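You operate a simulated robot arm through the tools that you are given. There is no shell and no other tool.

You are at the controls of a simulated robot arm. One attempt, no reset.

JOB
Change the cracked grey pad in the holder for the white one.
Fine: loosen the wing nut, drop the old pad in the WORN tray, push the new one home, then tighten the nut.

It is judged by the outcome, as a careful person would: the job done as asked, and still so three seconds after it is handed in. It fails if anything else is knocked over, pushed out of place, dropped, spilled or broken.

ROBOT AND FRAMES
A 7-joint arm with a two-finger parallel gripper, fixed in place. Base frame: the origin is at the foot of the arm, x ahead of it, y to its left, z up. Lengths are in cm, angles in degrees, forces in N, time in s.
With the tool pointing down near the work surface it reaches from about 30 to 70 cm from the base axis. Its first joint turns from -66.0 to 66.0 degrees. Payload 1.57 kg.
The TCP is the grasp point between the finger pads, 3 cm short of the fingertips. In the tool frame z runs along the fingers and y along their closing line. Largest opening 11 cm; finger width 2.4, thickness 1.2; the body of the gripper, 4.8 by 11.2 cm, starts 7.8 cm behind the TCP.
Orientation is that of the tool frame in the base frame, as a unit quaternion [w, x, y, z]. With the fingers straight down and closing along the base's y, the tool's x points along the base's -x, its y along +y and its z along -z.

CONTROLS
- The arm moves only by the tool drive_tool. Its argument "deltas" is a list of rows, each an object of numbers (a shift or turn left out is 0, a gripper value left out holds the last): "ax", "ay", "az": the turn, a rotation vector about the tool's x, y, z in units of 8 degrees (1.0 is 8 degrees); "x", "y", "z": the shift along the tool's x, y, z in units of 25 mm (1.0 is 25 mm); "grip": the gripper command, from -1 (fully open) to 1 (shut), values between in proportion. In form: [{"ax": .., "ay": .., "az": .., "x": .., "y": .., "z": .., "grip": ..}, ...]. A call has 1 to 20 rows; each row shifts and turns the commanded pose from where the row before left it, along the tool's axes as they then stand. A call with a number of a shift or a turn outside -1 to 1 is refused whole. A row lasts 0.2 s, in which the tool goes at most 5 cm and 8.6 degrees; a call with a longer step from one row to the next is refused whole, and so is a gripper value outside its range. A pose out of reach is approached as far as the arm can. The call stops where the force on the tool passes 40 N (or 10 N more than at its start, if that is more) or the arm is blocked; 0.2 s more then pass. The fingers move at their own pace (about 10.8 cm/s each) and stop on an object; they squeeze with about 34 N. The grip force told is the motor's: it shows also when the fingers shut on nothing. Time passes only in rows, and 0.2 s behind the last, so rows that do not move let the fingers close. The reply holds the time, the measured pose of the TCP, the force on the tool along the base axes, the opening and the grip force, in the units named above and with some noise, with the torque about the TCP (base axes, N m) and any sound that the robot's microphone picked up, and new pictures: "pictures" is both (left out), scene, wrist or none.
- Cameras (640 x 400 px; columns grow to the right, rows downward): "scene" is fixed at [16.78, -39.23, 140.52]; the picture's right is [0.74, -0.67, 0.00], its down [-0.38, -0.42, -0.82] and it looks along [0.55, 0.61, -0.57] (base axes); focal length 337 px, centre (320, 200). "wrist" rides on the gripper at [7, 1.6, -14.1] in the tool frame; the picture's right is [-0.23, 0.97, 0.00], its down [-0.86, -0.20, -0.48] and it looks along [-0.47, -0.11, 0.88] (tool axes); focal length 222 px, centre (320, 200). There is no depth. A picture from a camera that has moved, and an enlarged one, comes with that camera's place and axes in the base frame and with its lens.
- close_up(camera, box): a new picture of the part [left, top, right, bottom] of that camera's present view, enlarged. No time passes.
- job_done(): hands the job in; it is judged then, once.

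Places have to be worked out from the pictures, the camera data and where the tool is seen. Open the gripper and draw the arm clear of the work before you hand the job in, unless the task says otherwise.

The tools are called as a command line: name --argument value ..., lists and objects as JSON in quotes. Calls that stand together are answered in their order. drive_tool: Moves the arm, as the interface text tells. Its arguments: {"type":"object","properties":{"deltas":{"type":"array","items":{"type":"object","properties":{"ax":{"type":"number"},"ay":{"type":"number"},"az":{"type":"number"},"x":{"type":"number"},"y":{"type":"number"},"z":{"type":"number"},"grip":{"type":"number"}}}},"pictures":{"type":"string","enum":["both","scene","wrist","none"]}},"required":["deltas"]} The other tools are called the same way: close_up (camera, box) takes an enlarged picture of a part of a camera's view; job_done () hands the job in.

At the start:

```text
t: 0.0
tcp_pos: [37.19, -14.43, 116.47]
tcp_rot: [0.0, 0.0, 1.0, 0.0]
wrist_force: [-0.2, -0.1, 0.7]
torque: [-0.02, 0.06, -0.01]
width: 11.0
grasp_force: 0.0
```

scene: 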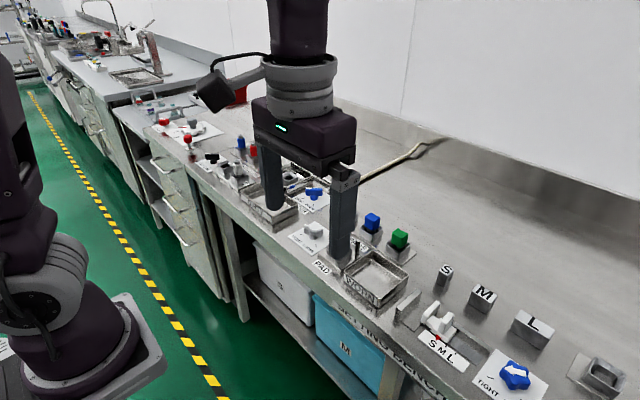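
wrist: 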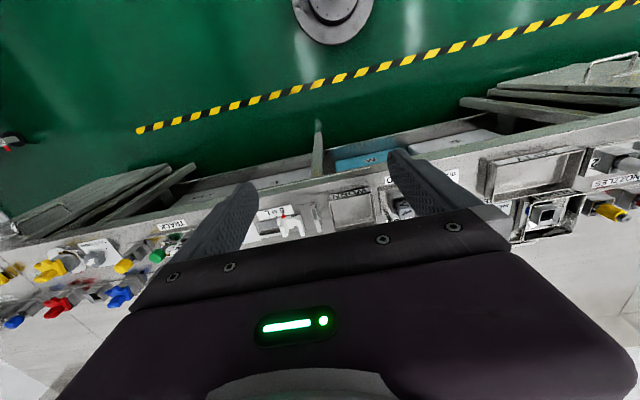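

I start by looking closely at the scene to find the holder, pads, nut and WORN tray.

close_up --camera "scene" --box '[270, 170, 430, 270]'

close_up --camera "scene" --box '[340, 240, 500, 340]'

close_up --camera "wrist" --box '[240, 120, 640, 270]'

close_up --camera "scene" --box '[140, 100, 300, 200]'

close_up --camera "scene" --box '[460, 300, 640, 400]'

```text
4.00 times, centred on (350, 220) of scene
camera zoom: at [16.78, -39.23, 140.52], right [0.74, -0.67, 0.0], down [-0.38, -0.42, -0.82], along [0.55, 0.61, -0.57], focal length 1347 px, centre (200, 120)
```

zoom: 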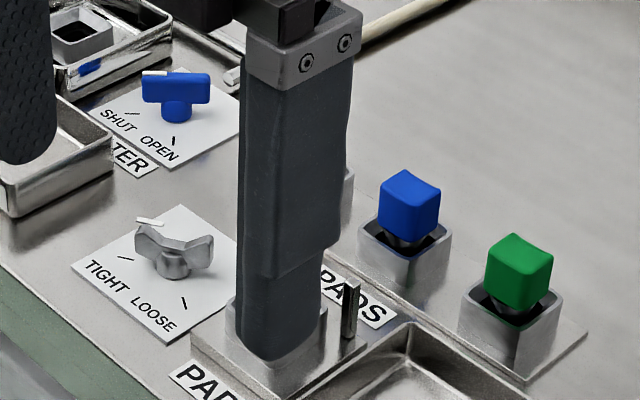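

```text
4.00 times, centred on (420, 290) of scene
camera zoom: at [16.78, -39.23, 140.52], right [0.74, -0.67, 0.0], down [-0.38, -0.42, -0.82], along [0.55, 0.61, -0.57], focal length 1347 px, centre (-80, -160)
```

zoom: 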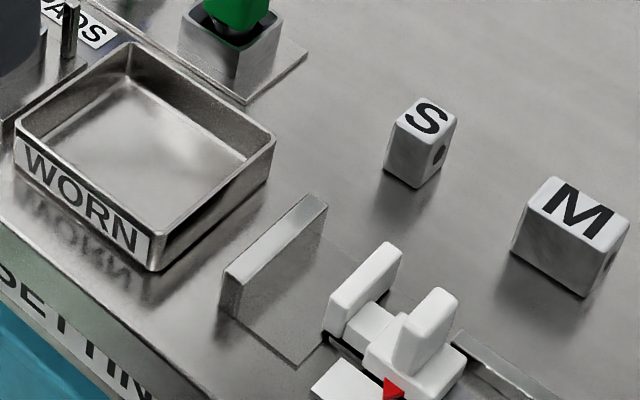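

```text
1.60 times, centred on (440, 195) of wrist
camera zoom: at [30.09, -12.64, 130.79], right [0.23, 0.97, 0.0], down [0.86, -0.2, 0.48], along [0.47, -0.11, -0.88], focal length 355 px, centre (128, 208)
```

zoom: 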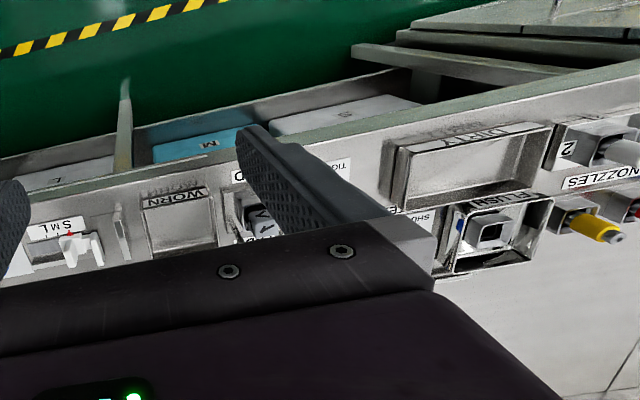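

```text
4.00 times, centred on (220, 150) of scene
camera zoom: at [16.78, -39.23, 140.52], right [0.74, -0.67, 0.0], down [-0.38, -0.42, -0.82], along [0.55, 0.61, -0.57], focal length 1347 px, centre (720, 400)
```

zoom: 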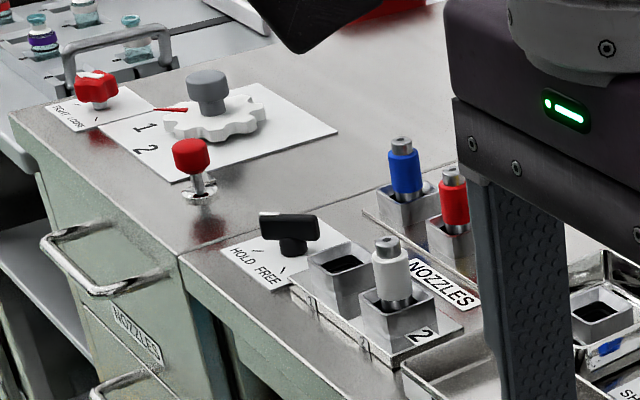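

```text
3.56 times, centred on (550, 350) of scene
camera zoom: at [16.78, -39.23, 140.52], right [0.74, -0.67, 0.0], down [-0.38, -0.42, -0.82], along [0.55, 0.61, -0.57], focal length 1197 px, centre (-498, -333)
```

zoom: 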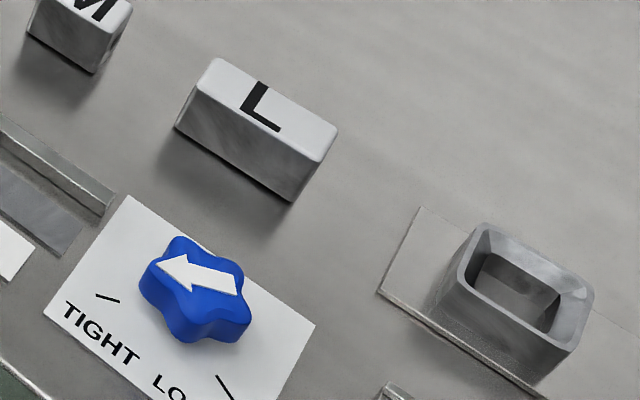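

The pad station (PAD label, TIGHT/LOOSE grey wing nut, WORN tray, PADS rack) is partly behind the right finger; I estimate the bench top near z≈86-87, holder near (56,-1), nut near (55,5), rack near x≈69. I move over and beyond the holder at the present height for a good wrist view.

drive_tool --deltas '[{"x": -0.9, "y": 0.5}, {"x": -0.9, "y": 0.5}, {"x": -0.9, "y": 0.5}, {"x": -0.9, "y": 0.5}, {"x": -0.9, "y": 0.5}, {"x": -0.9, "y": 0.5}, {"x": -0.9, "y": 0.5}, {"x": -0.9, "y": 0.5}, {"x": -0.9, "y": 0.5}, {"x": -0.9, "y": 0.5}]' --pictures "both"

```text
t: 2.2
tcp_pos: [59.52, -1.76, 116.48]
tcp_rot: [0.0, 0.0, 1.0, 0.0]
wrist_force: [-0.6, 0.7, -0.6]
torque: [0.01, 0.02, -0.04]
width: 11.01
grasp_force: 0.1
camera wrist: at [52.58, -0.13, 130.67], right [0.23, 0.97, 0.0], down [0.86, -0.2, 0.48], along [0.47, -0.11, -0.88], focal length 222 px, centre (320, 200)
```

scene: 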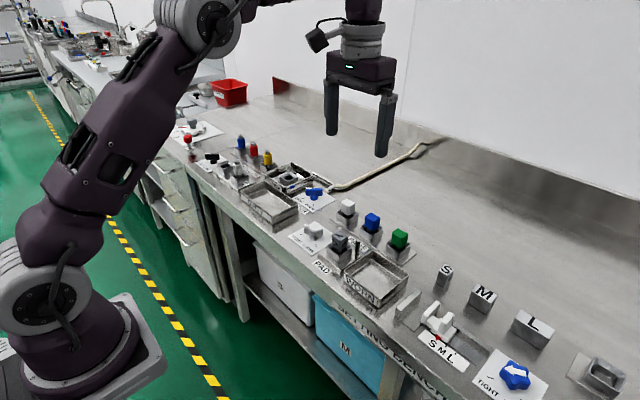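
wrist: 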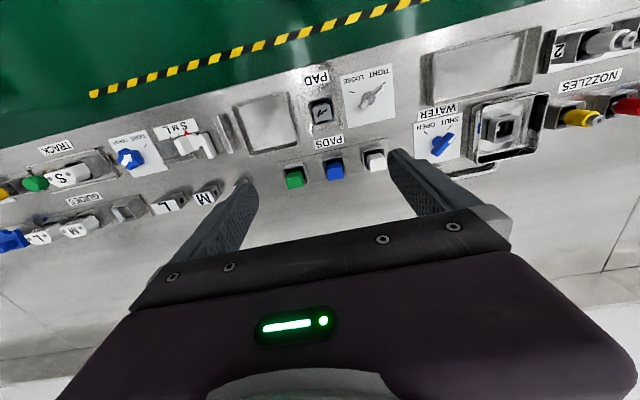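

Now both cameras see the pad station. I zoom in on it in both.

close_up --camera "scene" --box '[280, 190, 420, 277]'

close_up --camera "wrist" --box '[270, 55, 430, 155]'

close_up --camera "scene" --box '[285, 215, 365, 265]'

close_up --camera "wrist" --box '[220, 85, 420, 210]'

```text
4.57 times, centred on (350, 234) of scene
camera zoom: at [16.78, -39.23, 140.52], right [0.74, -0.67, 0.0], down [-0.38, -0.42, -0.82], along [0.55, 0.61, -0.57], focal length 1539 px, centre (183, 47)
```

zoom: 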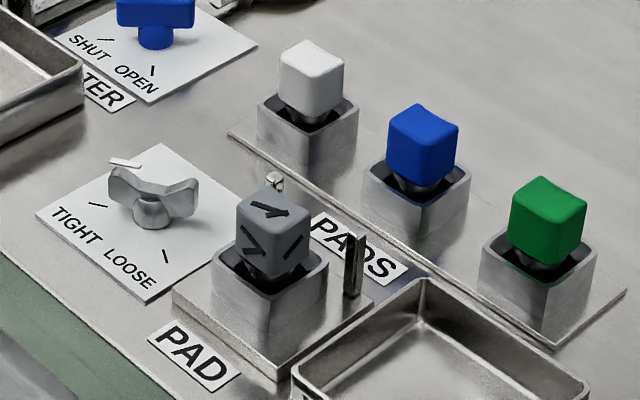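

```text
4.00 times, centred on (350, 105) of wrist
camera zoom: at [52.58, -0.13, 130.67], right [0.23, 0.97, 0.0], down [0.86, -0.2, 0.48], along [0.47, -0.11, -0.88], focal length 888 px, centre (200, 580)
```

zoom: 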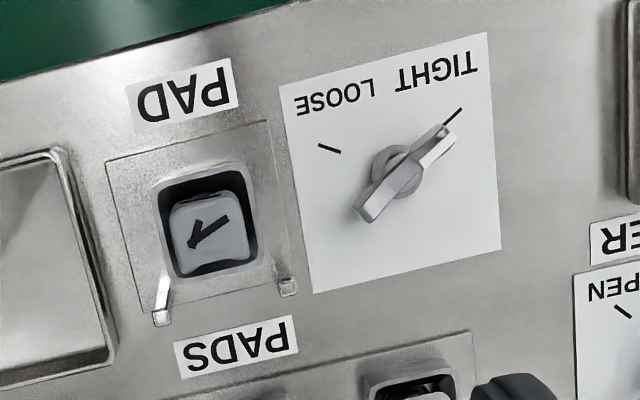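

```text
8.00 times, centred on (325, 240) of scene
camera zoom: at [16.78, -39.23, 140.52], right [0.74, -0.67, 0.0], down [-0.38, -0.42, -0.82], along [0.55, 0.61, -0.57], focal length 2694 px, centre (280, -120)
```

zoom: 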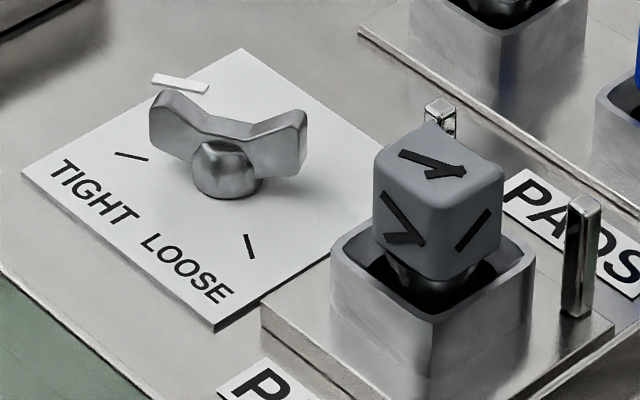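

```text
3.20 times, centred on (320, 148) of wrist
camera zoom: at [52.58, -0.13, 130.67], right [0.23, 0.97, 0.0], down [0.86, -0.2, 0.48], along [0.47, -0.11, -0.88], focal length 711 px, centre (320, 368)
```

zoom: 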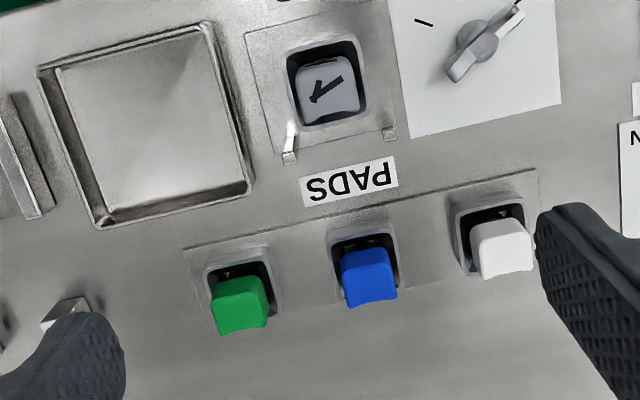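

The views are clear: the grey pad sits in the pocket at about (57.3,-0.8), top z≈92.4; the wing nut is at about (57.4,7.8), bar pointing along TIGHT (~117° from base x), LOOSE tick at ~243°, card surface z≈86.4; white pad at about (67.5,6.5). I go above the nut and turn the tool about −63° so that the fingers straddle the wing, then look.

drive_tool --deltas '[{"x": 0.12, "y": 0.546, "z": 0.94}, {"x": 0.12, "y": 0.546, "z": 0.94}, {"x": 0.12, "y": 0.546, "z": 0.94}, {"x": 0.12, "y": 0.546, "z": 0.94}, {"x": 0.12, "y": 0.546, "z": 0.94}, {"x": 0.12, "y": 0.546, "z": 0.94}, {"x": 0.12, "y": 0.546, "z": 0.94}, {"az": 0.984}, {"az": 0.984}, {"az": 0.984}, {"az": 0.984}, {"az": 0.984}, {"az": 0.984}, {"az": 0.984}, {"az": 0.984}]' --pictures "both"

```text
t: 5.4
tcp_pos: [57.58, 7.77, 100.15]
tcp_rot: [-0.001, 0.523, 0.853, 0.0]
wrist_force: [0.9, 0.0, 0.1]
torque: [0.0, 0.01, -0.05]
width: 11.0
grasp_force: 0.1
camera wrist: at [55.75, 14.79, 114.37], right [0.97, 0.24, 0.0], down [0.21, -0.85, 0.48], along [0.11, -0.46, -0.88], focal length 222 px, centre (320, 200)
```

scene: 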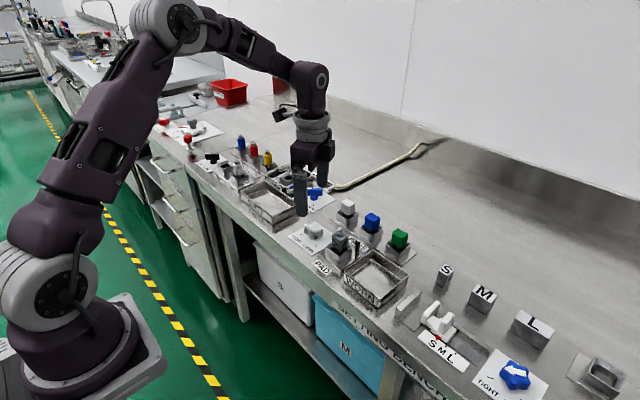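
wrist: 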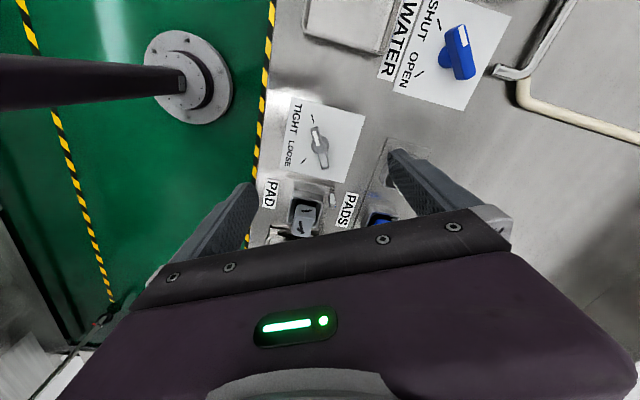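

The tool y axis now lies at 27°. I zoom on the nut to refine its centre and bar direction.

close_up --camera "wrist" --box '[264, 90, 392, 170]'

close_up --camera "wrist" --box '[240, 160, 400, 260]'

close_up --camera "scene" --box '[285, 205, 365, 255]'

```text
5.00 times, centred on (328, 130) of wrist
camera zoom: at [55.75, 14.79, 114.37], right [0.97, 0.24, 0.0], down [0.21, -0.85, 0.48], along [0.11, -0.46, -0.88], focal length 1111 px, centre (280, 550)
```

zoom: 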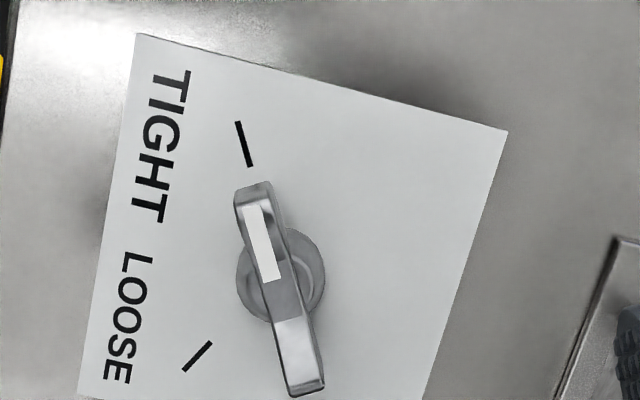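

```text
4.00 times, centred on (320, 210) of wrist
camera zoom: at [55.75, 14.79, 114.37], right [0.97, 0.24, 0.0], down [0.21, -0.85, 0.48], along [0.11, -0.46, -0.88], focal length 888 px, centre (320, 160)
```

zoom: 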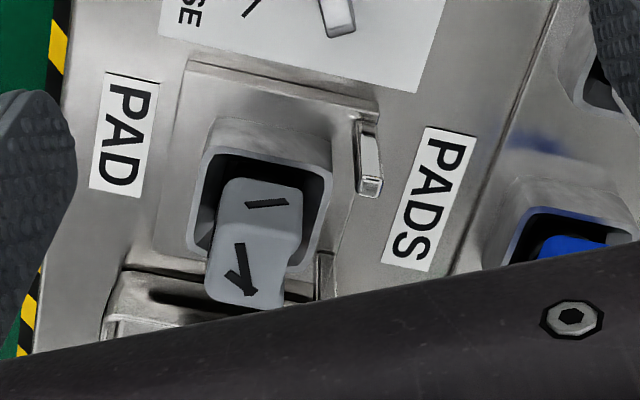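

```text
8.00 times, centred on (325, 230) of scene
camera zoom: at [16.78, -39.23, 140.52], right [0.74, -0.67, 0.0], down [-0.38, -0.42, -0.82], along [0.55, 0.61, -0.57], focal length 2694 px, centre (280, -40)
```

zoom: 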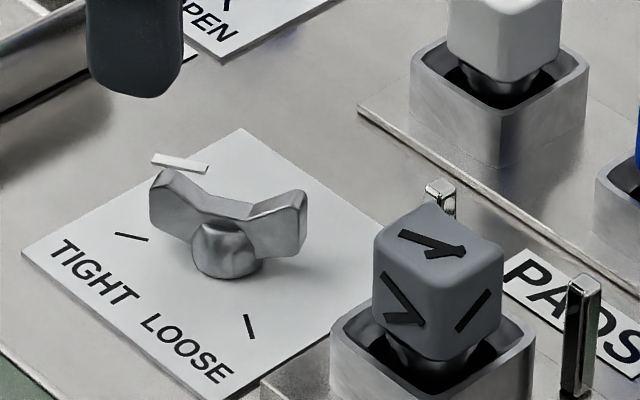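

The nut is centred at about (57.45,7.9), wing tops z≈89.7, wing ~0.85 thick, hub ~2.1 wide below it. I partly close the fingers to about 6 cm and go down so the tips are at about z≈88.2, level with the wings.

drive_tool --deltas '[{"x": 0.07, "z": 0.5, "grip": -0.09}, {"z": 0.8}, {"z": 0.8}, {"z": 0.8}, {"z": 0.68}, {"z": 0}]' --pictures "both"

close_up --camera "wrist" --box '[220, 100, 420, 225]'

close_up --camera "scene" --box '[285, 205, 365, 255]'

```text
t: 6.8
tcp_pos: [57.54, 8.11, 91.15]
tcp_rot: [0.001, 0.522, 0.853, 0.001]
wrist_force: [0.2, 0.2, 0.7]
torque: [0.02, -0.04, 0.0]
width: 6.0
grasp_force: 0.1
camera wrist: at [55.68, 15.04, 105.39], right [0.97, 0.24, 0.0], down [0.21, -0.85, 0.48], along [0.12, -0.46, -0.88], focal length 222 px, centre (320, 200)
```

scene: 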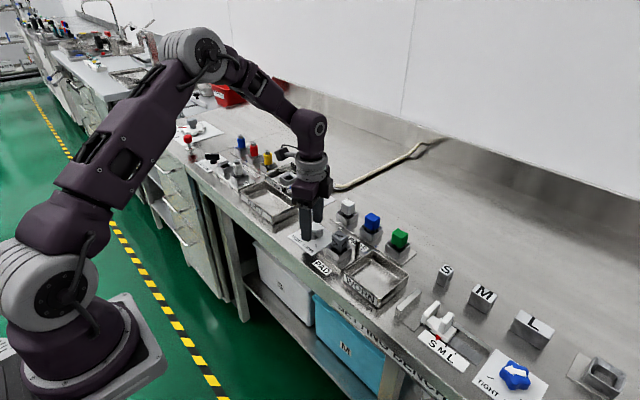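
wrist: 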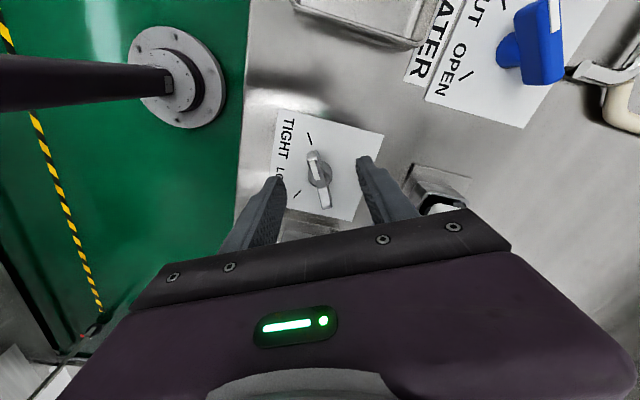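

```text
3.20 times, centred on (320, 162) of wrist
camera zoom: at [55.68, 15.04, 105.39], right [0.97, 0.24, 0.0], down [0.21, -0.85, 0.48], along [0.12, -0.46, -0.88], focal length 711 px, centre (320, 320)
```

zoom: 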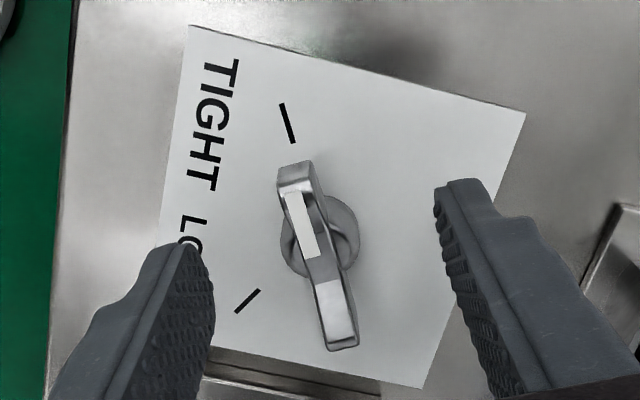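

```text
8.00 times, centred on (325, 230) of scene
camera zoom: at [16.78, -39.23, 140.52], right [0.74, -0.67, 0.0], down [-0.38, -0.42, -0.82], along [0.55, 0.61, -0.57], focal length 2694 px, centre (280, -40)
```

zoom: 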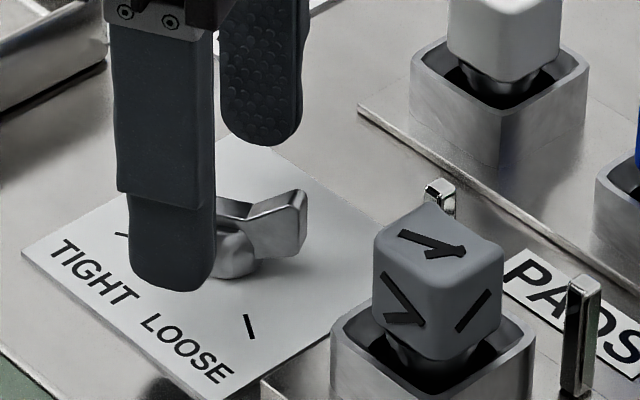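

The fingers straddle the wing evenly and are parallel to it, tips about 1.7 cm above the card. I close on the wing.

drive_tool --deltas '[{"grip": 1}, {"grip": 1}, {"grip": 1}, {"grip": 1}]' --pictures "wrist"

close_up --camera "wrist" --box '[220, 100, 420, 225]'

close_up --camera "scene" --box '[285, 205, 365, 255]'

```text
t: 7.8
tcp_pos: [57.35, 7.94, 91.12]
tcp_rot: [0.0, 0.522, 0.853, -0.001]
wrist_force: [-9.4, -4.0, 1.1]
torque: [-0.07, -0.03, 0.67]
width: 0.94
grasp_force: 27.8
camera wrist: at [55.64, 15.01, 105.4], right [0.97, 0.24, 0.0], down [0.21, -0.85, 0.48], along [0.11, -0.46, -0.88], focal length 222 px, centre (320, 200)
```

wrist: 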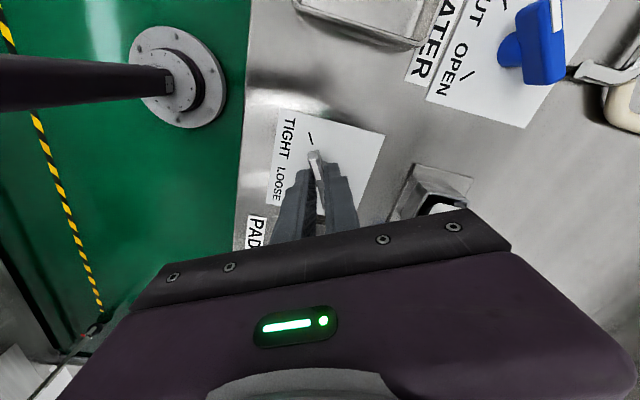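

```text
3.20 times, centred on (320, 162) of wrist
camera zoom: at [55.64, 15.01, 105.4], right [0.97, 0.24, 0.0], down [0.21, -0.85, 0.48], along [0.11, -0.46, -0.88], focal length 711 px, centre (320, 320)
```

zoom: 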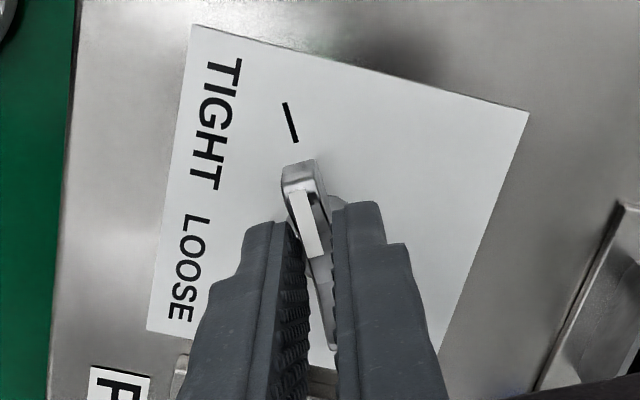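

```text
8.00 times, centred on (325, 230) of scene
camera zoom: at [16.75, -39.24, 140.52], right [0.74, -0.67, 0.0], down [-0.38, -0.42, -0.82], along [0.55, 0.61, -0.57], focal length 2694 px, centre (280, -40)
```

zoom: 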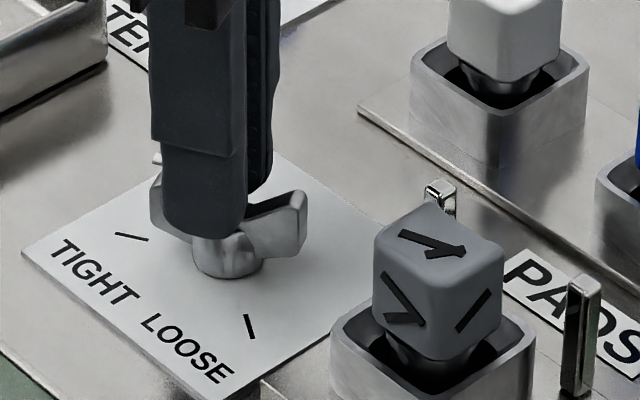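

Gripped squarely on the wing (width 0.94), with a small side load along −tool y. I relieve that offset and start turning counter-clockwise (from above) toward LOOSE, half-way first.

drive_tool --deltas '[{"y": -0.06, "grip": 1}, {"az": -0.5}, {"az": -0.8}, {"az": -0.8}, {"az": -0.8}, {"az": -0.8}, {"az": -0.8}, {"az": -0.8}, {"az": -0.8}, {"az": -0.5}, {"az": 0}]' --pictures "both"

close_up --camera "wrist" --box '[220, 100, 420, 225]'

close_up --camera "scene" --box '[285, 205, 365, 255]'

```text
t: 10.2
tcp_pos: [57.23, 7.73, 91.1]
tcp_rot: [-0.001, 0.089, 0.996, 0.0]
wrist_force: [-12.6, -2.8, 15.7]
torque: [0.01, 0.47, -0.06]
width: 0.89
grasp_force: 27.7
camera wrist: at [50.63, 10.67, 105.4], right [0.39, 0.92, 0.0], down [0.81, -0.35, 0.48], along [0.44, -0.19, -0.88], focal length 222 px, centre (320, 200)
```

scene: 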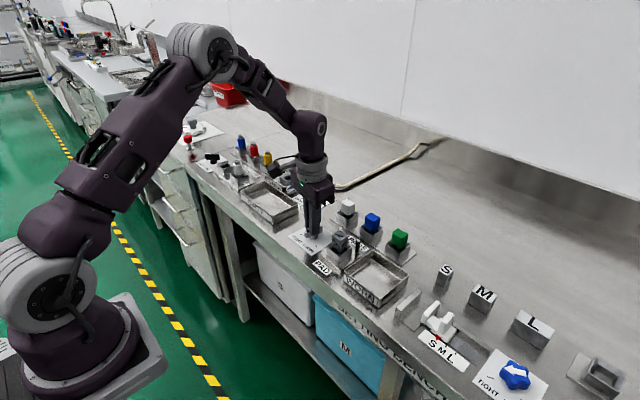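
wrist: 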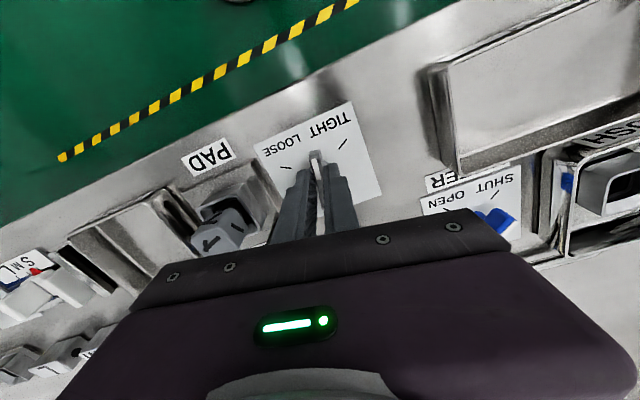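

```text
3.20 times, centred on (320, 162) of wrist
camera zoom: at [50.63, 10.67, 105.4], right [0.39, 0.92, 0.0], down [0.81, -0.35, 0.48], along [0.44, -0.19, -0.88], focal length 711 px, centre (320, 320)
```

zoom: 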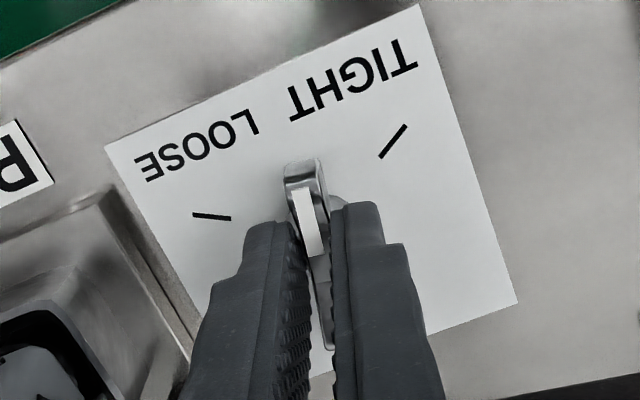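

```text
8.00 times, centred on (325, 230) of scene
camera zoom: at [16.72, -39.24, 140.52], right [0.74, -0.67, 0.0], down [-0.38, -0.42, -0.82], along [0.55, 0.61, -0.57], focal length 2694 px, centre (280, -40)
```

zoom: 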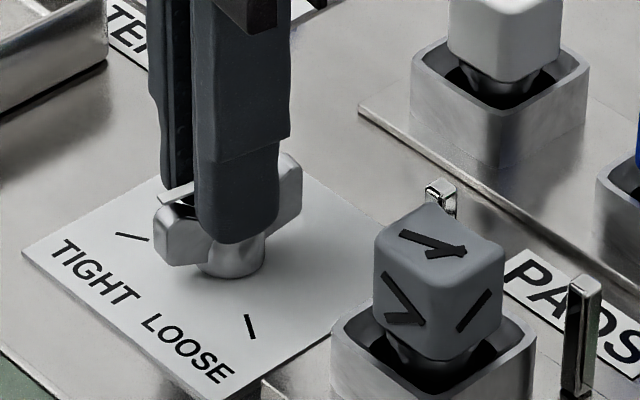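

The nut turned about 53° with the wing still firmly held; loads of ~13 N along −x and ~16 N up have built. I ease the command slightly toward −x and up, then check the force before going on.

drive_tool --deltas '[{"x": 0.06, "z": -0.04}, {"x": 0}]' --pictures "none"

```text
t: 10.8
tcp_pos: [57.25, 7.69, 91.23]
tcp_rot: [0.001, 0.089, 0.996, -0.001]
wrist_force: [5.7, -7.9, -14.7]
torque: [-0.26, -0.66, -0.04]
width: 0.89
grasp_force: 27.2
```

Halving the vertical correction should cancel the load. I lower 0.5 mm, shift a little to −y, and turn the remaining ~70° toward LOOSE.

drive_tool --deltas '[{"y": -0.03, "z": 0.02}, {"az": -0.5, "y": -0.01}, {"az": -0.8, "y": -0.01}, {"az": -0.8, "y": -0.01}, {"az": -0.8, "y": -0.01}, {"az": -0.8, "y": -0.01}, {"az": -0.5, "y": -0.01}, {"az": 0}]' --pictures "wrist"

close_up --camera "wrist" --box '[220, 100, 420, 225]'

```text
t: 12.6
tcp_pos: [57.21, 7.55, 91.17]
tcp_rot: [0.001, -0.204, 0.979, -0.001]
wrist_force: [15.6, -15.1, -4.9]
torque: [-0.07, -0.81, -0.1]
width: 0.88
grasp_force: 27.8
camera wrist: at [50.1, 6.37, 105.43], right [-0.18, 0.98, 0.0], down [0.86, 0.16, 0.48], along [0.47, 0.09, -0.88], focal length 222 px, centre (320, 200)
```

wrist: 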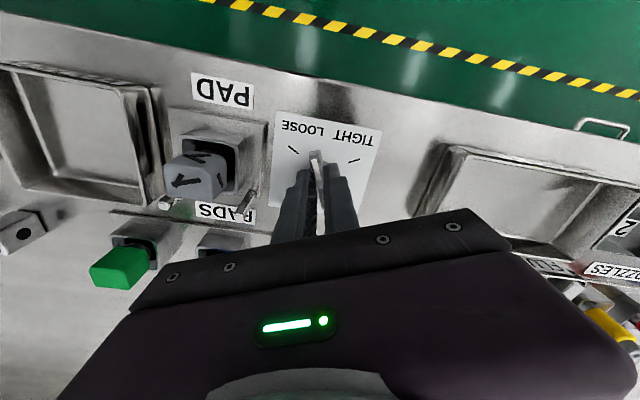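

```text
3.20 times, centred on (320, 162) of wrist
camera zoom: at [50.1, 6.37, 105.43], right [-0.18, 0.98, 0.0], down [0.86, 0.16, 0.48], along [0.47, 0.09, -0.88], focal length 711 px, centre (320, 320)
```

zoom: 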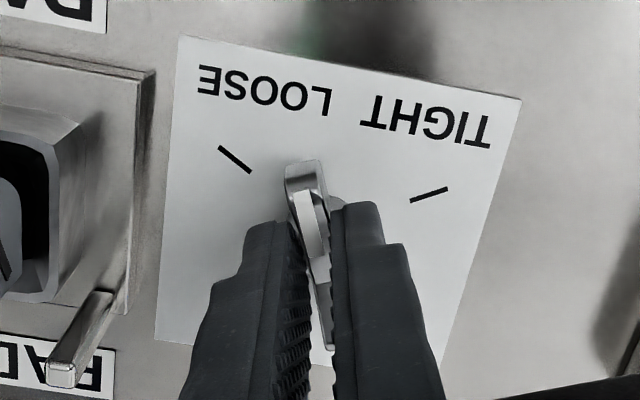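

At ~203° with a 22 N side load toward (+x,−y). I shift the command to relieve it and continue the last ~36° to the LOOSE tick.

drive_tool --deltas '[{"x": -0.027, "y": -0.068}, {"az": -0.6, "y": -0.01}, {"az": -0.8, "y": -0.015}, {"az": -0.8, "y": -0.015}, {"az": -0.8, "y": -0.015}, {"az": -0.8, "y": -0.015}, {"az": -0.6, "y": -0.01}, {"az": 0}]' --pictures "both"

close_up --camera "wrist" --box '[220, 100, 420, 225]'

close_up --camera "scene" --box '[285, 205, 365, 255]'

```text
t: 14.4
tcp_pos: [57.35, 7.43, 91.26]
tcp_rot: [0.0, -0.49, 0.872, 0.001]
wrist_force: [-4.5, -5.7, 2.9]
torque: [-0.71, 0.37, 0.03]
width: 0.89
grasp_force: 27.6
camera wrist: at [52.32, 2.37, 105.45], right [-0.71, 0.7, 0.0], down [0.62, 0.63, 0.48], along [0.33, 0.34, -0.88], focal length 222 px, centre (320, 200)
```

scene: 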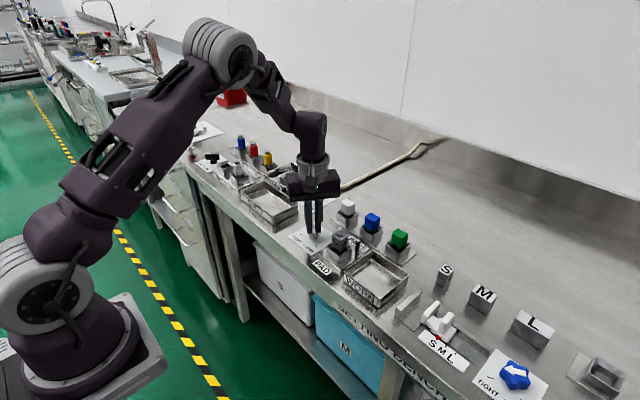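
wrist: 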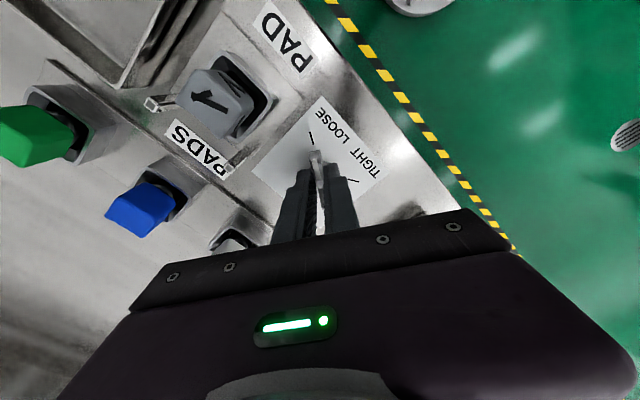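

```text
3.20 times, centred on (320, 162) of wrist
camera zoom: at [52.32, 2.37, 105.45], right [-0.71, 0.7, 0.0], down [0.62, 0.63, 0.48], along [0.33, 0.34, -0.88], focal length 711 px, centre (320, 320)
```

zoom: 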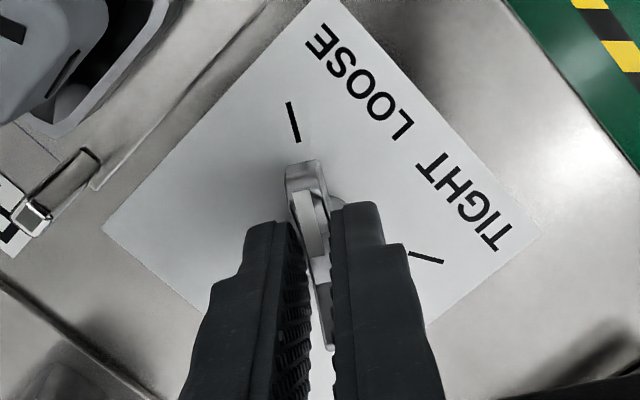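

```text
8.00 times, centred on (325, 230) of scene
camera zoom: at [16.77, -39.24, 140.52], right [0.74, -0.67, 0.0], down [-0.38, -0.42, -0.82], along [0.55, 0.61, -0.57], focal length 2694 px, centre (280, -40)
```

zoom: 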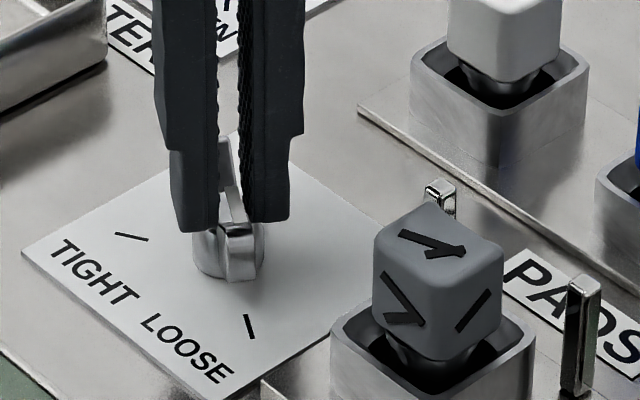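

The pointer now lies on the LOOSE tick (tool at 238.7°, same relation as it had to the TIGHT tick). I add about 1.5° for certainty, release, rise, turn back to yaw 0 and go above the old pad.

drive_tool --deltas '[{"az": -0.18}, {"grip": 0.2}, {"grip": 0.2}, {"z": -0.6}, {"z": -0.95}, {"z": -0.95}, {"z": -0.95}, {"z": -0.95}, {"az": 0.94}, {"az": 0.94}, {"az": 0.94}, {"az": 0.94}, {"az": 0.94}, {"az": 0.94}, {"az": 0.94}, {"az": 0.94}, {"y": -0.82}, {"y": -0.82}, {"y": -0.82}, {"y": -0.82, "grip": 0}]' --pictures "both"

close_up --camera "wrist" --box '[220, 80, 420, 205]'

close_up --camera "scene" --box '[285, 205, 365, 255]'

```text
t: 18.6
tcp_pos: [57.43, -0.85, 102.19]
tcp_rot: [0.0, 0.002, 1.0, 0.0]
wrist_force: [-0.4, -1.0, 0.3]
torque: [-0.01, 0.02, 0.0]
width: 5.5
grasp_force: 0.0
camera wrist: at [50.36, 0.84, 116.51], right [0.23, 0.97, 0.0], down [0.85, -0.2, 0.48], along [0.47, -0.11, -0.88], focal length 222 px, centre (320, 200)
```

scene: 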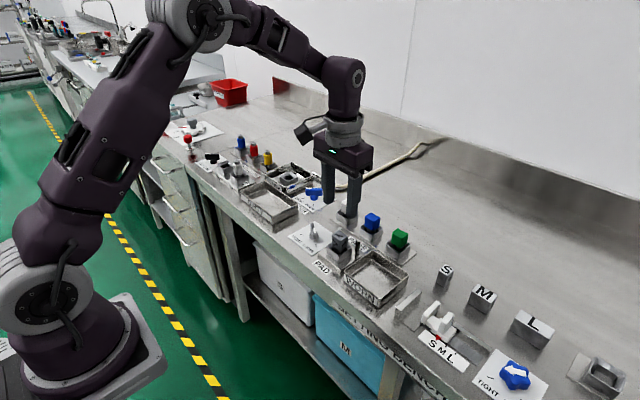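
wrist: 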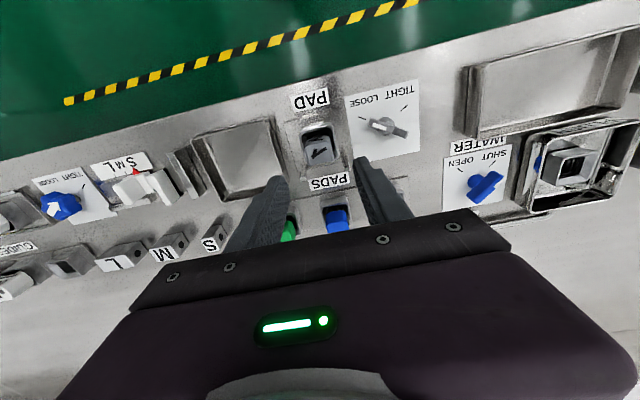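

```text
3.20 times, centred on (320, 142) of wrist
camera zoom: at [50.36, 0.84, 116.51], right [0.23, 0.97, 0.0], down [0.85, -0.2, 0.48], along [0.47, -0.11, -0.88], focal length 711 px, centre (320, 384)
```

zoom: 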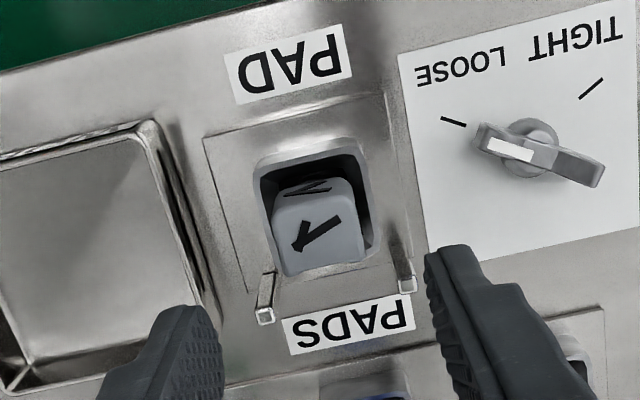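

```text
8.00 times, centred on (325, 230) of scene
camera zoom: at [16.78, -39.23, 140.52], right [0.74, -0.67, 0.0], down [-0.38, -0.42, -0.82], along [0.55, 0.61, -0.57], focal length 2694 px, centre (280, -40)
```

zoom: 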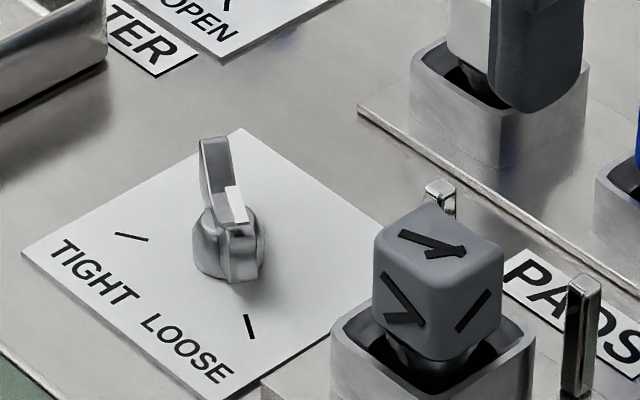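

The nut sits at LOOSE and has stayed there. I zoom tightly on the old pad and its pocket to get the grasp centre and the rim height.

close_up --camera "wrist" --box '[288, 115, 352, 180]'

close_up --camera "scene" --box '[320, 225, 368, 255]'

```text
6.15 times, centred on (320, 148) of wrist
camera zoom: at [50.36, 0.84, 116.51], right [0.23, 0.97, 0.0], down [0.85, -0.2, 0.48], along [0.47, -0.11, -0.88], focal length 1367 px, centre (320, 523)
```

zoom: 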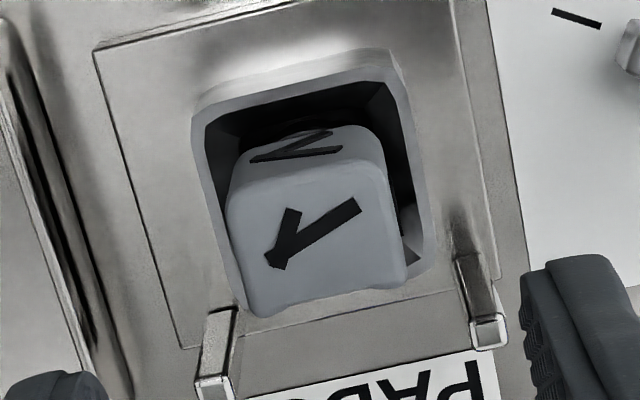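

```text
13.33 times, centred on (344, 240) of scene
camera zoom: at [16.78, -39.23, 140.52], right [0.74, -0.67, 0.0], down [-0.38, -0.42, -0.82], along [0.55, 0.61, -0.57], focal length 4490 px, centre (0, -333)
```

zoom: 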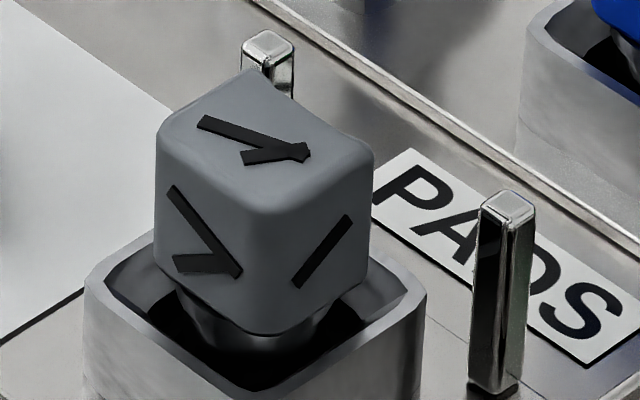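

Old pad: centre (57.4,-0.86), top z≈92.5, ~2.7 cm wide, its underside about z≈90; pocket rim z≈89.4. I descend with fingers 5.5 cm apart to TCP z≈92.8 (tips just above the rim) and check before closing.

drive_tool --deltas '[{"z": 0.8}, {"z": 0.9}, {"z": 0.9}, {"z": 0.7}, {"z": 0.44}, {"z": 0}]' --pictures "both"

close_up --camera "wrist" --box '[220, 110, 420, 235]'

close_up --camera "scene" --box '[304, 210, 384, 260]'

```text
t: 20.0
tcp_pos: [57.2, -0.87, 92.96]
tcp_rot: [0.0, 0.001, 1.0, 0.0]
wrist_force: [-0.3, 0.9, 0.5]
torque: [0.0, 0.0, -0.03]
width: 5.47
grasp_force: 0.0
camera wrist: at [50.23, 0.81, 107.14], right [0.23, 0.97, 0.0], down [0.85, -0.2, 0.48], along [0.47, -0.11, -0.88], focal length 222 px, centre (320, 200)
```

scene: 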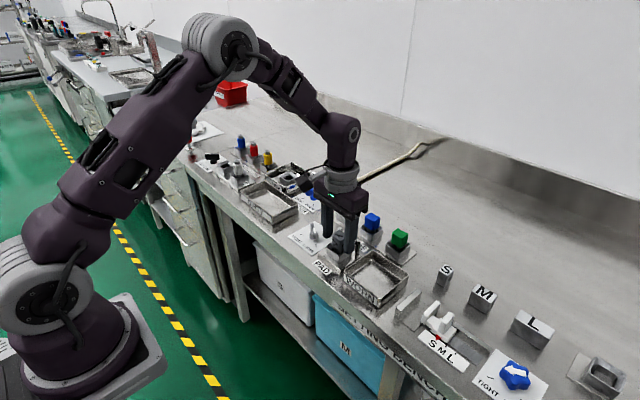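
wrist: 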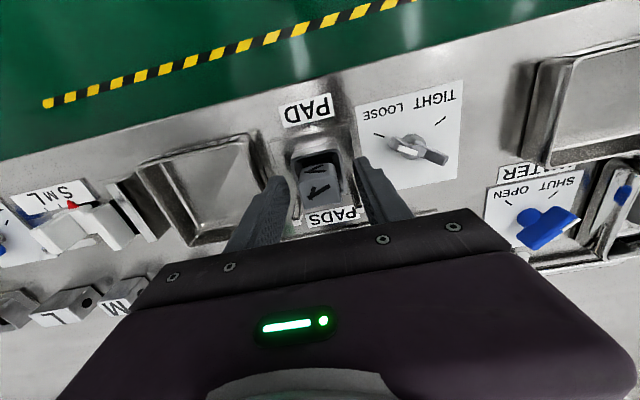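

```text
3.20 times, centred on (320, 172) of wrist
camera zoom: at [50.23, 0.81, 107.14], right [0.23, 0.97, 0.0], down [0.85, -0.2, 0.48], along [0.47, -0.11, -0.88], focal length 711 px, centre (320, 288)
```

zoom: 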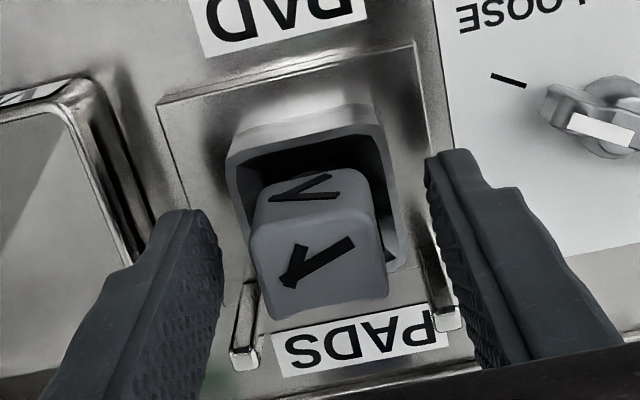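

```text
8.00 times, centred on (344, 235) of scene
camera zoom: at [16.78, -39.23, 140.52], right [0.74, -0.67, 0.0], down [-0.38, -0.42, -0.82], along [0.55, 0.61, -0.57], focal length 2694 px, centre (128, -80)
```

zoom: 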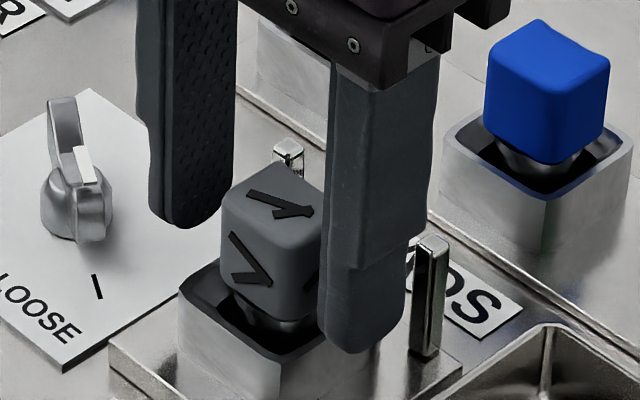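

Fingers straddle the pad evenly, clear of posts and rim. I close on it.

drive_tool --deltas '[{"grip": 1}, {"grip": 1}, {"grip": 1}, {"grip": 1}]' --pictures "wrist"

close_up --camera "scene" --box '[304, 210, 384, 260]'

```text
t: 21.0
tcp_pos: [57.19, -0.87, 92.92]
tcp_rot: [0.0, 0.001, 1.0, 0.0]
wrist_force: [0.4, -9.6, -2.7]
torque: [-0.27, -0.02, 0.0]
width: 2.91
grasp_force: 34.1
camera wrist: at [50.24, 0.75, 107.15], right [0.23, 0.97, 0.0], down [0.85, -0.2, 0.48], along [0.47, -0.11, -0.88], focal length 222 px, centre (320, 200)
```

wrist: 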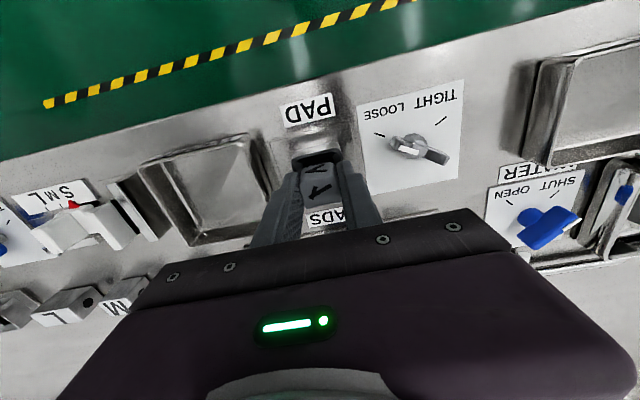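

```text
8.00 times, centred on (344, 235) of scene
camera zoom: at [16.79, -39.26, 140.51], right [0.74, -0.67, 0.0], down [-0.38, -0.42, -0.82], along [0.55, 0.61, -0.57], focal length 2694 px, centre (128, -80)
```

zoom: 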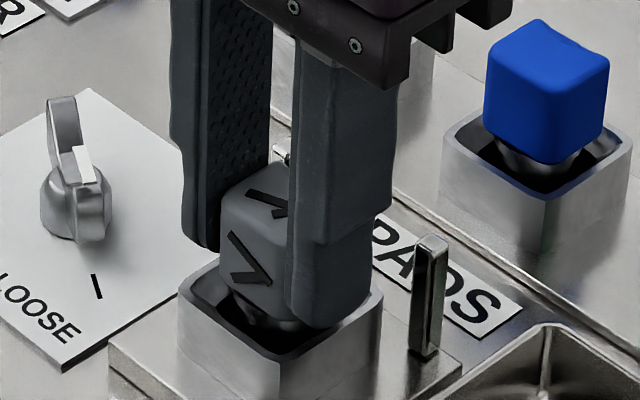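

Pad gripped (width 2.9, ~10 N side load toward −y). I relieve that by 0.8 mm and start lifting slowly, watching force.

drive_tool --deltas '[{"y": -0.03}, {"z": -0.1}, {"z": -0.2}, {"z": -0.2}, {"z": -0.2}, {"z": 0}]' --pictures "wrist"

close_up --camera "scene" --box '[304, 205, 384, 255]'

```text
t: 22.4
tcp_pos: [57.31, -0.86, 94.63]
tcp_rot: [0.0, 0.001, 1.0, 0.0]
wrist_force: [0.1, -0.3, -0.2]
torque: [0.0, -0.01, 0.02]
width: 2.88
grasp_force: 34.0
camera wrist: at [50.34, 0.88, 108.87], right [0.23, 0.97, 0.0], down [0.85, -0.2, 0.48], along [0.47, -0.11, -0.88], focal length 222 px, centre (320, 200)
```

wrist: 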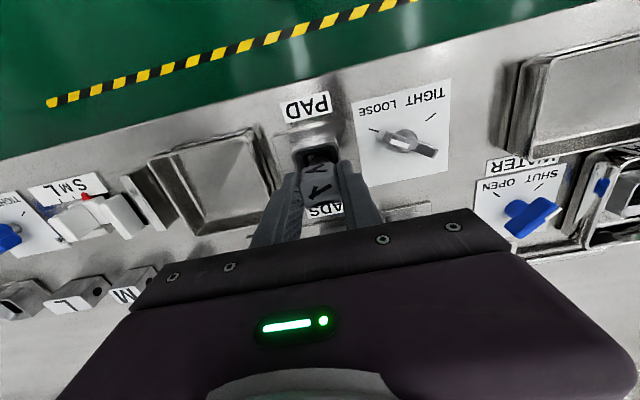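

```text
8.00 times, centred on (344, 230) of scene
camera zoom: at [16.78, -39.23, 140.52], right [0.74, -0.67, 0.0], down [-0.38, -0.42, -0.82], along [0.55, 0.61, -0.57], focal length 2694 px, centre (128, -40)
```

zoom: 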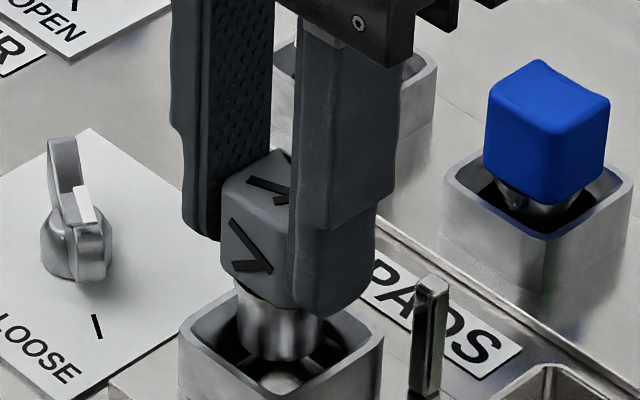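

The pad comes out freely (force ≈0, stem visible). I lift it to z≈103, carry it over the WORN tray at about (57.5,-11.4), and lower partway to look.

drive_tool --deltas '[{"z": -0.6}, {"z": -0.8}, {"z": -0.8}, {"z": -0.6}, {"y": -0.6}, {"y": -0.9}, {"y": -0.9}, {"y": -0.9}, {"y": -0.9}, {"z": 0.5}, {"z": 0.7}, {"z": 0.7}, {"z": 0.5}, {"z": 0}]' --pictures "both"

close_up --camera "scene" --box '[328, 220, 424, 280]'

close_up --camera "wrist" --box '[220, 100, 420, 225]'

```text
t: 25.4
tcp_pos: [57.26, -11.23, 95.59]
tcp_rot: [0.0, 0.001, 1.0, 0.001]
wrist_force: [0.7, -0.1, -1.2]
torque: [0.0, 0.05, 0.01]
width: 2.9
grasp_force: 34.1
camera wrist: at [50.34, -9.58, 109.85], right [0.23, 0.97, 0.0], down [0.85, -0.2, 0.48], along [0.47, -0.11, -0.88], focal length 222 px, centre (320, 200)
```

scene: 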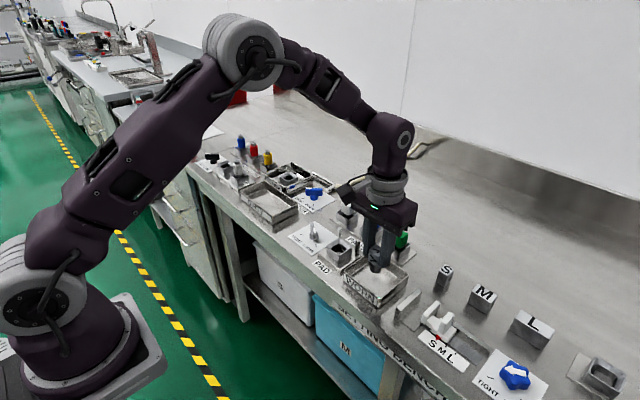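
wrist: 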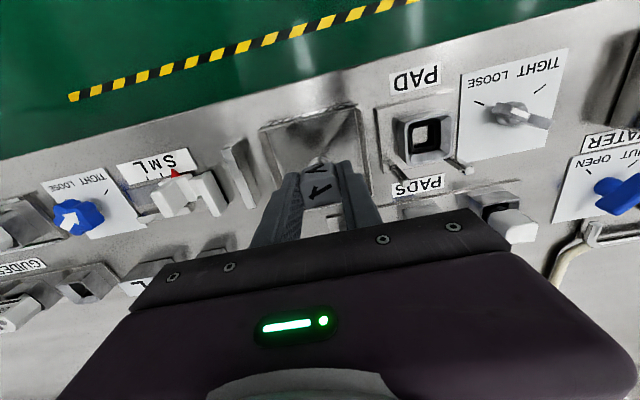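

```text
6.67 times, centred on (376, 250) of scene
camera zoom: at [16.78, -39.23, 140.52], right [0.74, -0.67, 0.0], down [-0.38, -0.42, -0.82], along [0.55, 0.61, -0.57], focal length 2245 px, centre (-53, -133)
```

zoom: 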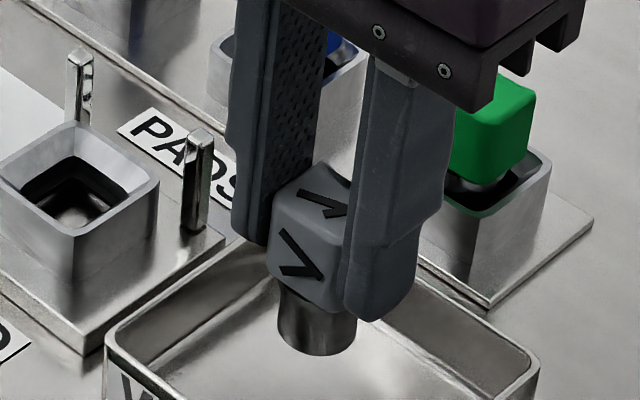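

```text
3.20 times, centred on (320, 162) of wrist
camera zoom: at [50.34, -9.58, 109.85], right [0.23, 0.97, 0.0], down [0.85, -0.2, 0.48], along [0.47, -0.11, -0.88], focal length 711 px, centre (320, 320)
```

zoom: 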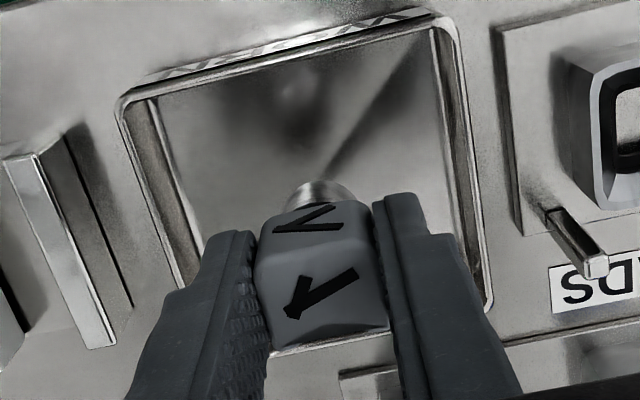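

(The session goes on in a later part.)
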